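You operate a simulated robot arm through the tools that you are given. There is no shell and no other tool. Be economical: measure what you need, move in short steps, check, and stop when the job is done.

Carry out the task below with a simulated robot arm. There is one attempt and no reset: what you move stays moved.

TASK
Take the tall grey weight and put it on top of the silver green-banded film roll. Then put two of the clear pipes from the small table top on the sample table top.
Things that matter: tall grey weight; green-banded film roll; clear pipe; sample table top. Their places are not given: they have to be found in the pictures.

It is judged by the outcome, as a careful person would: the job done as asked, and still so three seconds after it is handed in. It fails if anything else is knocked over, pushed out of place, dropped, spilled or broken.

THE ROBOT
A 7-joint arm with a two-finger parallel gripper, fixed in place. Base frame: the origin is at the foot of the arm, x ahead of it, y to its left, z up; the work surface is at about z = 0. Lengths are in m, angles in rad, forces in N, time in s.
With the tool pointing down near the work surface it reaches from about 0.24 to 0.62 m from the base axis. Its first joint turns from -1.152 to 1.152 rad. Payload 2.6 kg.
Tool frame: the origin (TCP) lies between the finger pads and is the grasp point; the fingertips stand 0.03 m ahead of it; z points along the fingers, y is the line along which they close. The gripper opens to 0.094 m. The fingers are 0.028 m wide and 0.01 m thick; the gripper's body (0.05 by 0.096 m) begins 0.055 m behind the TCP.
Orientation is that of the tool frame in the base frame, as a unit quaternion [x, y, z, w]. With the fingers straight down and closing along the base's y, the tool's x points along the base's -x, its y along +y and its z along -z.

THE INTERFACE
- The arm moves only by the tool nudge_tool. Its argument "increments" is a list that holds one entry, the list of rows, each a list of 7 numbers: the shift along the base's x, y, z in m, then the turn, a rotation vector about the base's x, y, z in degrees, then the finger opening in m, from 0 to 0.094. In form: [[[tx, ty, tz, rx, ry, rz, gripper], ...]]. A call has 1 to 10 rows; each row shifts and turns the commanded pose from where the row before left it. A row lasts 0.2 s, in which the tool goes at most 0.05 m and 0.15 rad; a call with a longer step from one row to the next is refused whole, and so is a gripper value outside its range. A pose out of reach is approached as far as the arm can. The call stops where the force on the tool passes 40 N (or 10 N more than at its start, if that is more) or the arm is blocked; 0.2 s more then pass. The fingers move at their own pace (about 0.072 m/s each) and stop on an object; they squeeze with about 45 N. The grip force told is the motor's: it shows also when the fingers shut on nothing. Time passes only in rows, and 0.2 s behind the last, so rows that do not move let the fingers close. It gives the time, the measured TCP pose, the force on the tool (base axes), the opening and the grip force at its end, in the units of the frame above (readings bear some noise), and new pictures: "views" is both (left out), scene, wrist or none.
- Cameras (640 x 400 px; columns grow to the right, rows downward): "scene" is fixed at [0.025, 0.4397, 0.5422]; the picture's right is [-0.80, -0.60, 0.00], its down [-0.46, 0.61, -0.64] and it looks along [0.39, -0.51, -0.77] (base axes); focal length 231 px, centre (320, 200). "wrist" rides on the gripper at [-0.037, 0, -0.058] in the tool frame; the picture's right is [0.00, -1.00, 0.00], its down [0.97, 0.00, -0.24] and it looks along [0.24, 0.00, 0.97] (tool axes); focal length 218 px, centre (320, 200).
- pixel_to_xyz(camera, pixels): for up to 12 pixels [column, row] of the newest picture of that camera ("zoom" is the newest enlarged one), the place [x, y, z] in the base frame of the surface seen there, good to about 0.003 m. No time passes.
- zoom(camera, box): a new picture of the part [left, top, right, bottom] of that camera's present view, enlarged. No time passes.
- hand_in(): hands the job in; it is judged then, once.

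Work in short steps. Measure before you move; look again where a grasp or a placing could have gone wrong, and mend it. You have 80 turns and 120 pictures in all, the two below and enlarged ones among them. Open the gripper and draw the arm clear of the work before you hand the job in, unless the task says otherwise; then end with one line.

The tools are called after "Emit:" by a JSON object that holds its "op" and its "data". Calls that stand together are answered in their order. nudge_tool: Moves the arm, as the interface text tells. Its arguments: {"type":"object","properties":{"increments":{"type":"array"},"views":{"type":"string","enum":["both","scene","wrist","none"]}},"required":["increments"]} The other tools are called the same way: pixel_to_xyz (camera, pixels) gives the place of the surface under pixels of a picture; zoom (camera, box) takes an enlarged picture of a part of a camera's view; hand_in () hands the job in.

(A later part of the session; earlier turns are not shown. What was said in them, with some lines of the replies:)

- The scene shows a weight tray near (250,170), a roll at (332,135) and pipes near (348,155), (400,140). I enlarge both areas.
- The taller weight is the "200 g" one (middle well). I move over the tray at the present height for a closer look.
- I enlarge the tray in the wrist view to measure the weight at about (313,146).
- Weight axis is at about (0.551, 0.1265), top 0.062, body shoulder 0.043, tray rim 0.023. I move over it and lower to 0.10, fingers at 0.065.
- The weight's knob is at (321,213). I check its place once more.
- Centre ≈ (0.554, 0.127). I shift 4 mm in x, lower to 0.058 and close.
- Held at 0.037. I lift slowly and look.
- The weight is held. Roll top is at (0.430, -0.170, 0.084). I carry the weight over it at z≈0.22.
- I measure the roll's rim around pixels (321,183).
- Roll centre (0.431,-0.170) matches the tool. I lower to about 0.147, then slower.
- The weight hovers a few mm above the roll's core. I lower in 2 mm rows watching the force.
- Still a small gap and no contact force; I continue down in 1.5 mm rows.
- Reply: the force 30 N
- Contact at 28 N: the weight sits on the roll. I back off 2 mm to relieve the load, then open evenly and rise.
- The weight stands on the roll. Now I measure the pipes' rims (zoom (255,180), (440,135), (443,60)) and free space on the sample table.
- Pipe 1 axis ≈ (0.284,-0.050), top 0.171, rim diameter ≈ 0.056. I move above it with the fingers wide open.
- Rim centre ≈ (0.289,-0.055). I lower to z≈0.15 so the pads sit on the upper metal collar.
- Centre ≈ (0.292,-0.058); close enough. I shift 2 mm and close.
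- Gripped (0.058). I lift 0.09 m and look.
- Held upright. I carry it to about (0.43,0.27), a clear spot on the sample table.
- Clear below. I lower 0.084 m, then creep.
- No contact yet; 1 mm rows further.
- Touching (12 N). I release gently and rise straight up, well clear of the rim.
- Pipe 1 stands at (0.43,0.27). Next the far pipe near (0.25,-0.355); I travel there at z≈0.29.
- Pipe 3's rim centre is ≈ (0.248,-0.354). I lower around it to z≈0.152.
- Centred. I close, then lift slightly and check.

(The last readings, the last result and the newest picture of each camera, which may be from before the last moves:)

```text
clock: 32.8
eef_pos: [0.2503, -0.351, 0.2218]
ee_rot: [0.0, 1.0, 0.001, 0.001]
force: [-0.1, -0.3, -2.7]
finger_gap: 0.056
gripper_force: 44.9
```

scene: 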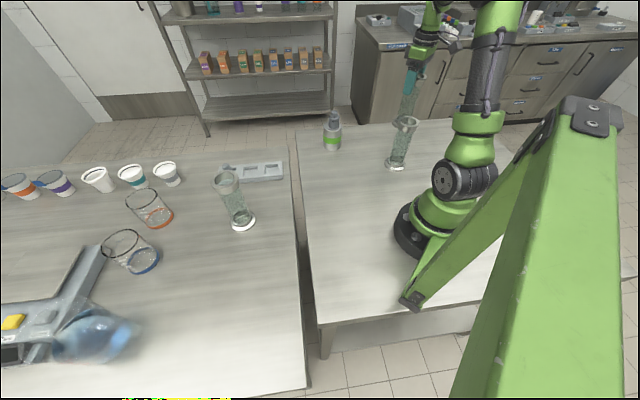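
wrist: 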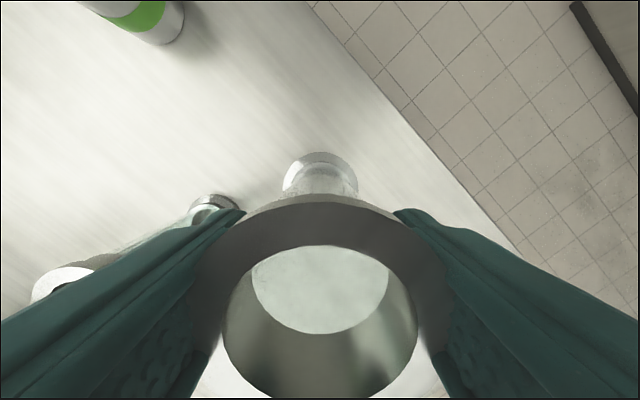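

Held (gap 0.056). I raise until the pipe's foot clears the others (TCP ≈0.34), moving slowly.

Emit:
{"op": "nudge_tool", "data": {"increments": [[[0, 0, 0.03, 0, 0, 0, 0.04], [0, 0, 0.03, 0, 0, 0, 0.04], [0, 0, 0.03, 0, 0, 0, 0.04], [0, 0, 0.03, 0, 0, 0, 0.04], [0.02, 0.02, 0, 0, 0, 0, 0.04], [0.02, 0.03, 0, 0, 0, 0, 0.04], [0.02, 0.03, 0, 0, 0, 0, 0.04], [0.02, 0.03, 0, 0, 0, 0, 0.04], [0, 0, 0, 0, 0, 0, 0.04]]], "views": "both"}}

```text
clock: 34.8
eef_pos: [0.3296, -0.2411, 0.3416]
ee_rot: [0.0, 1.0, 0.0, 0.001]
force: [-0.1, 0.5, -3.3]
finger_gap: 0.056
gripper_force: 45.1
```

scene: 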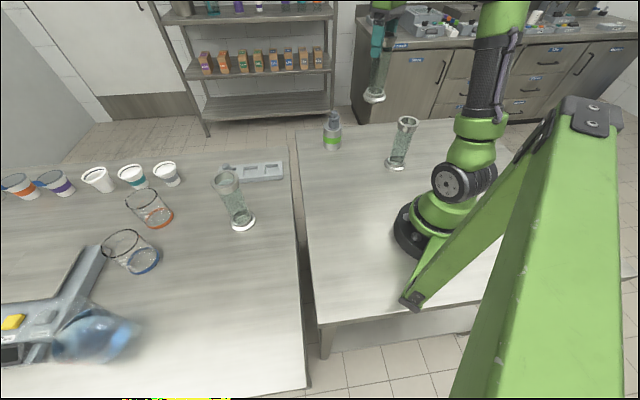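
wrist: 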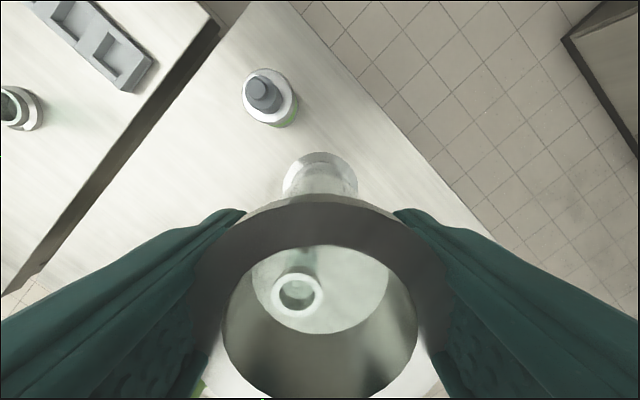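

Stable. I carry it across at this height to about (0.315,0.30).

Emit:
{"op": "nudge_tool", "data": {"increments": [[[0, 0.04, 0, 0, 0, 0, 0.04], [0, 0.04, 0, 0, 0, 0, 0.04], [0, 0.04, 0, 0, 0, 0, 0.04], [0, 0.04, 0, 0, 0, 0, 0.04], [0, 0.04, 0, 0, 0, 0, 0.04], [0, 0.04, 0, 0, 0, 0, 0.04], [0, 0.04, 0, 0, 0, 0, 0.04], [0, 0.04, 0, 0, 0, 0, 0.04], [0, 0.04, 0, 0, 0, 0, 0.04], [0, 0.04, 0, 0, 0, 0, 0.04]]], "views": "none"}}

Emit:
{"op": "nudge_tool", "data": {"increments": [[[-0.004, 0.035, -0.02, 0, 0, 0, 0.04], [-0.004, 0.035, -0.02, 0, 0, 0, 0.04], [-0.004, 0.035, -0.02, 0, 0, 0, 0.04], [-0.003, 0.036, -0.02, 0, 0, 0, 0.04], [0, 0, 0, 0, 0, 0, 0.04]]], "views": "both"}}

```text
clock: 37.0
eef_pos: [0.3305, 0.1564, 0.3407]
ee_rot: [-0.001, 1.0, 0.0, 0.001]
force: [0.0, -0.5, -2.2]
finger_gap: 0.0562
gripper_force: 45.5
```

```text
clock: 38.2
eef_pos: [0.3134, 0.2998, 0.2625]
ee_rot: [0.0, 1.0, 0.0, 0.002]
force: [-0.2, 0.0, -3.5]
finger_gap: 0.0563
gripper_force: 45.0
```

scene: 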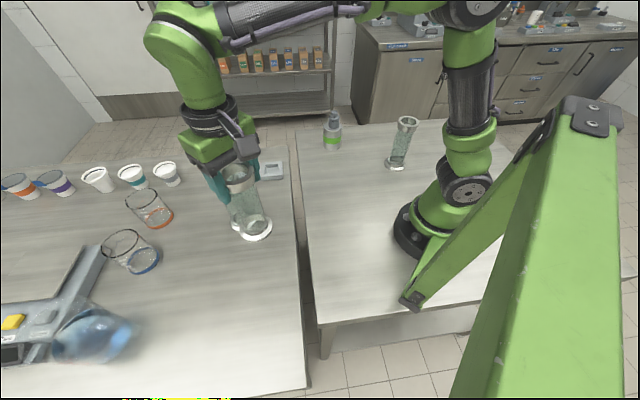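
wrist: 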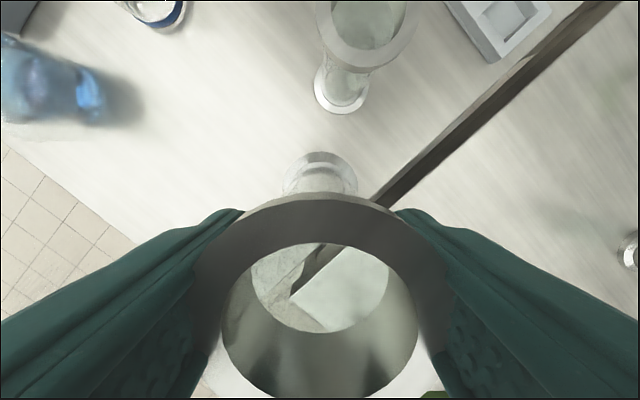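

Space below is clear (pipe A is 0.12 m away in +x). I lower to ≈0.157, then creep.

Emit:
{"op": "nudge_tool", "data": {"increments": [[[0, 0, -0.035, 0, 0, 0, 0.04], [0, 0, -0.035, 0, 0, 0, 0.04], [0, 0, -0.025, 0, 0, 0, 0.04], [0, 0, -0.008, 0, 0, 0, 0.04], [0, 0, -0.002, 0, 0, 0, 0.04], [0, 0, 0, 0, 0, 0, 0.04]]], "views": "scene"}}

```text
clock: 39.6
eef_pos: [0.3143, 0.2988, 0.1577]
ee_rot: [0.0, 1.0, 0.0, 0.002]
force: [0.5, 0.7, -3.1]
finger_gap: 0.0561
gripper_force: 44.8
```

scene: 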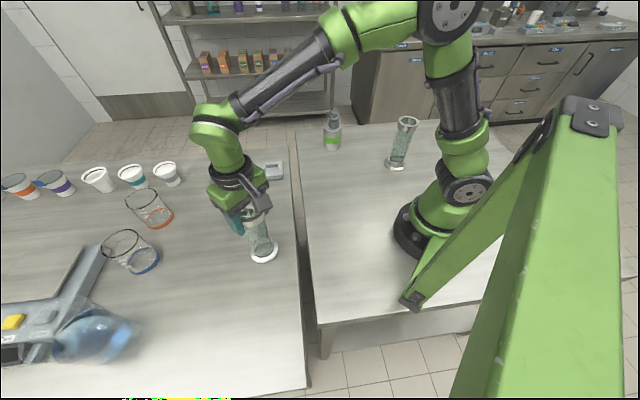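

Emit:
{"op": "nudge_tool", "data": {"increments": [[[0, 0, -0.0015, 0, 0, 0, 0.04], [0, 0, -0.0015, 0, 0, 0, 0.04], [0, 0, -0.001, 0, 0, 0, 0.04], [0, 0, 0, 0, 0, 0, 0.04]]], "views": "none"}}

```text
clock: 40.6
eef_pos: [0.316, 0.2989, 0.1531]
ee_rot: [0.0, 1.0, -0.001, 0.001]
force: [-1.1, -0.9, -3.2]
finger_gap: 0.0562
gripper_force: 45.0
```

Emit:
{"op": "nudge_tool", "data": {"increments": [[[0, 0, -0.001, 0, 0, 0, 0.04], [0, 0, -0.001, 0, 0, 0, 0.04], [0, 0, 0, 0, 0, 0, 0.04]]], "views": "none"}}

```text
clock: 41.4
eef_pos: [0.3146, 0.2998, 0.1527]
ee_rot: [-0.001, 1.0, 0.001, 0.001]
force: [-1.5, -1.9, 0.7]
finger_gap: 0.0562
gripper_force: 45.1
```

Force is rising (-3.2 → +0.7 N): just touching. Another 0.7 mm, then release and rise.

Emit:
{"op": "nudge_tool", "data": {"increments": [[[0, 0, -0.0007, 0, 0, 0, 0.04], [0, 0, 0, 0, 0, 0, 0.04], [0, 0, 0, 0, 0, 0, 0.07], [0, 0, 0, 0, 0, 0, 0.094], [0, 0, 0, 0, 0, 0, 0.094], [0, 0, 0.03, 0, 0, 0, 0.094], [0, 0, 0.05, 0, 0, 0, 0.094], [0, 0, 0.05, 0, 0, 0, 0.094], [0, 0, 0, 0, 0, 0, 0.094]]], "views": "both"}}

```text
clock: 43.4
eef_pos: [0.3142, 0.3008, 0.2819]
ee_rot: [0.0, 1.0, 0.001, 0.001]
force: [0.0, 0.4, -0.1]
finger_gap: 0.094
gripper_force: 0.0
```

scene: 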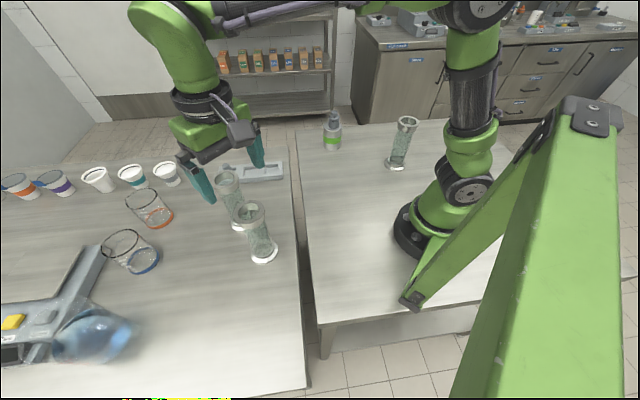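
wrist: 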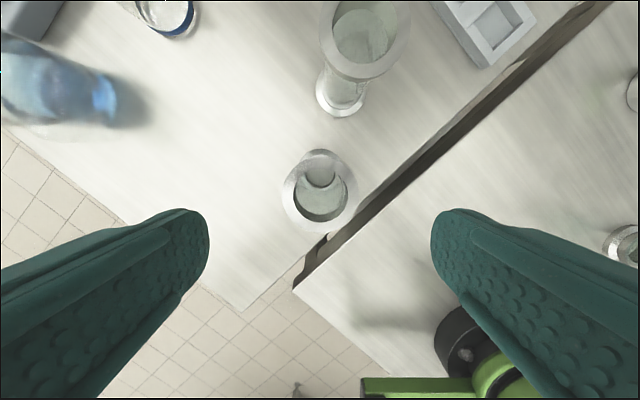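

Both pipes stand upright. I draw the arm up and away to a free spot and inspect.

Emit:
{"op": "nudge_tool", "data": {"increments": [[[0, 0, 0.04, 0, 0, 0, 0.094], [0, -0.04, 0.01, 0, 0, 0, 0.094], [0, -0.045, 0, 0, 0, 0, 0.094], [0, -0.045, 0, 0, 0, 0, 0.094], [0, -0.045, 0, 0, 0, 0, 0.094], [0, -0.045, 0, 0, 0, 0, 0.094], [0, -0.045, 0, 0, 0, 0, 0.094], [0, -0.045, 0, 0, 0, 0, 0.094], [0, 0, 0, 0, 0, 0, 0.094]]], "views": "both"}}

Emit:
{"op": "zoom", "data": {"camera": "scene", "box": [180, 90, 440, 280]}}

```text
clock: 45.4
eef_pos: [0.3176, -0.0123, 0.3283]
ee_rot: [0.0, 1.0, 0.001, 0.001]
force: [0.2, -0.6, -0.5]
finger_gap: 0.0939
gripper_force: 0.1
```

scene: 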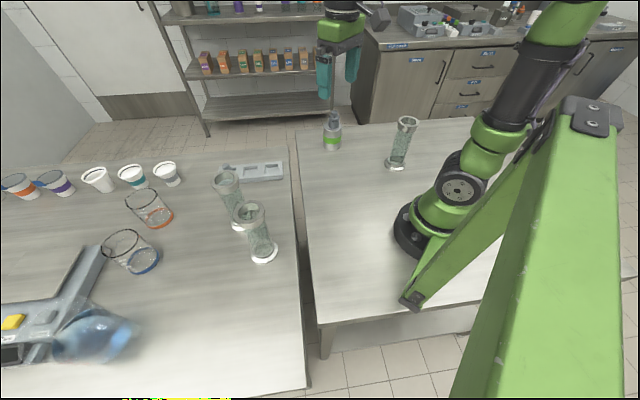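
wrist: 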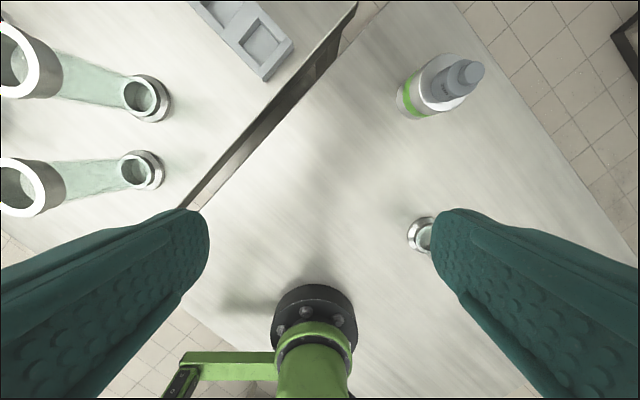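

```text
2.11 times, centred on (310, 185) of scene
```

zoom: 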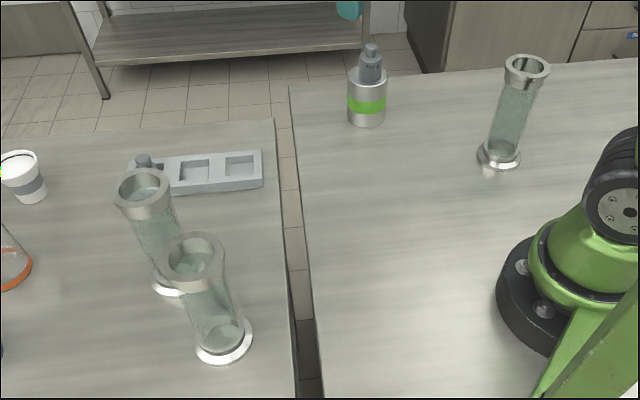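

The weight stands on the roll, two pipes stand on the sample table, and nothing else has moved. I hand in.

Emit:
{"op": "hand_in", "data": {}}

```text
The job is handed in.
```

The job is done and handed in: the tall grey weight (marked 200 g) stands on the green-banded film roll, and two clear pipes stand upright on the sample table top.
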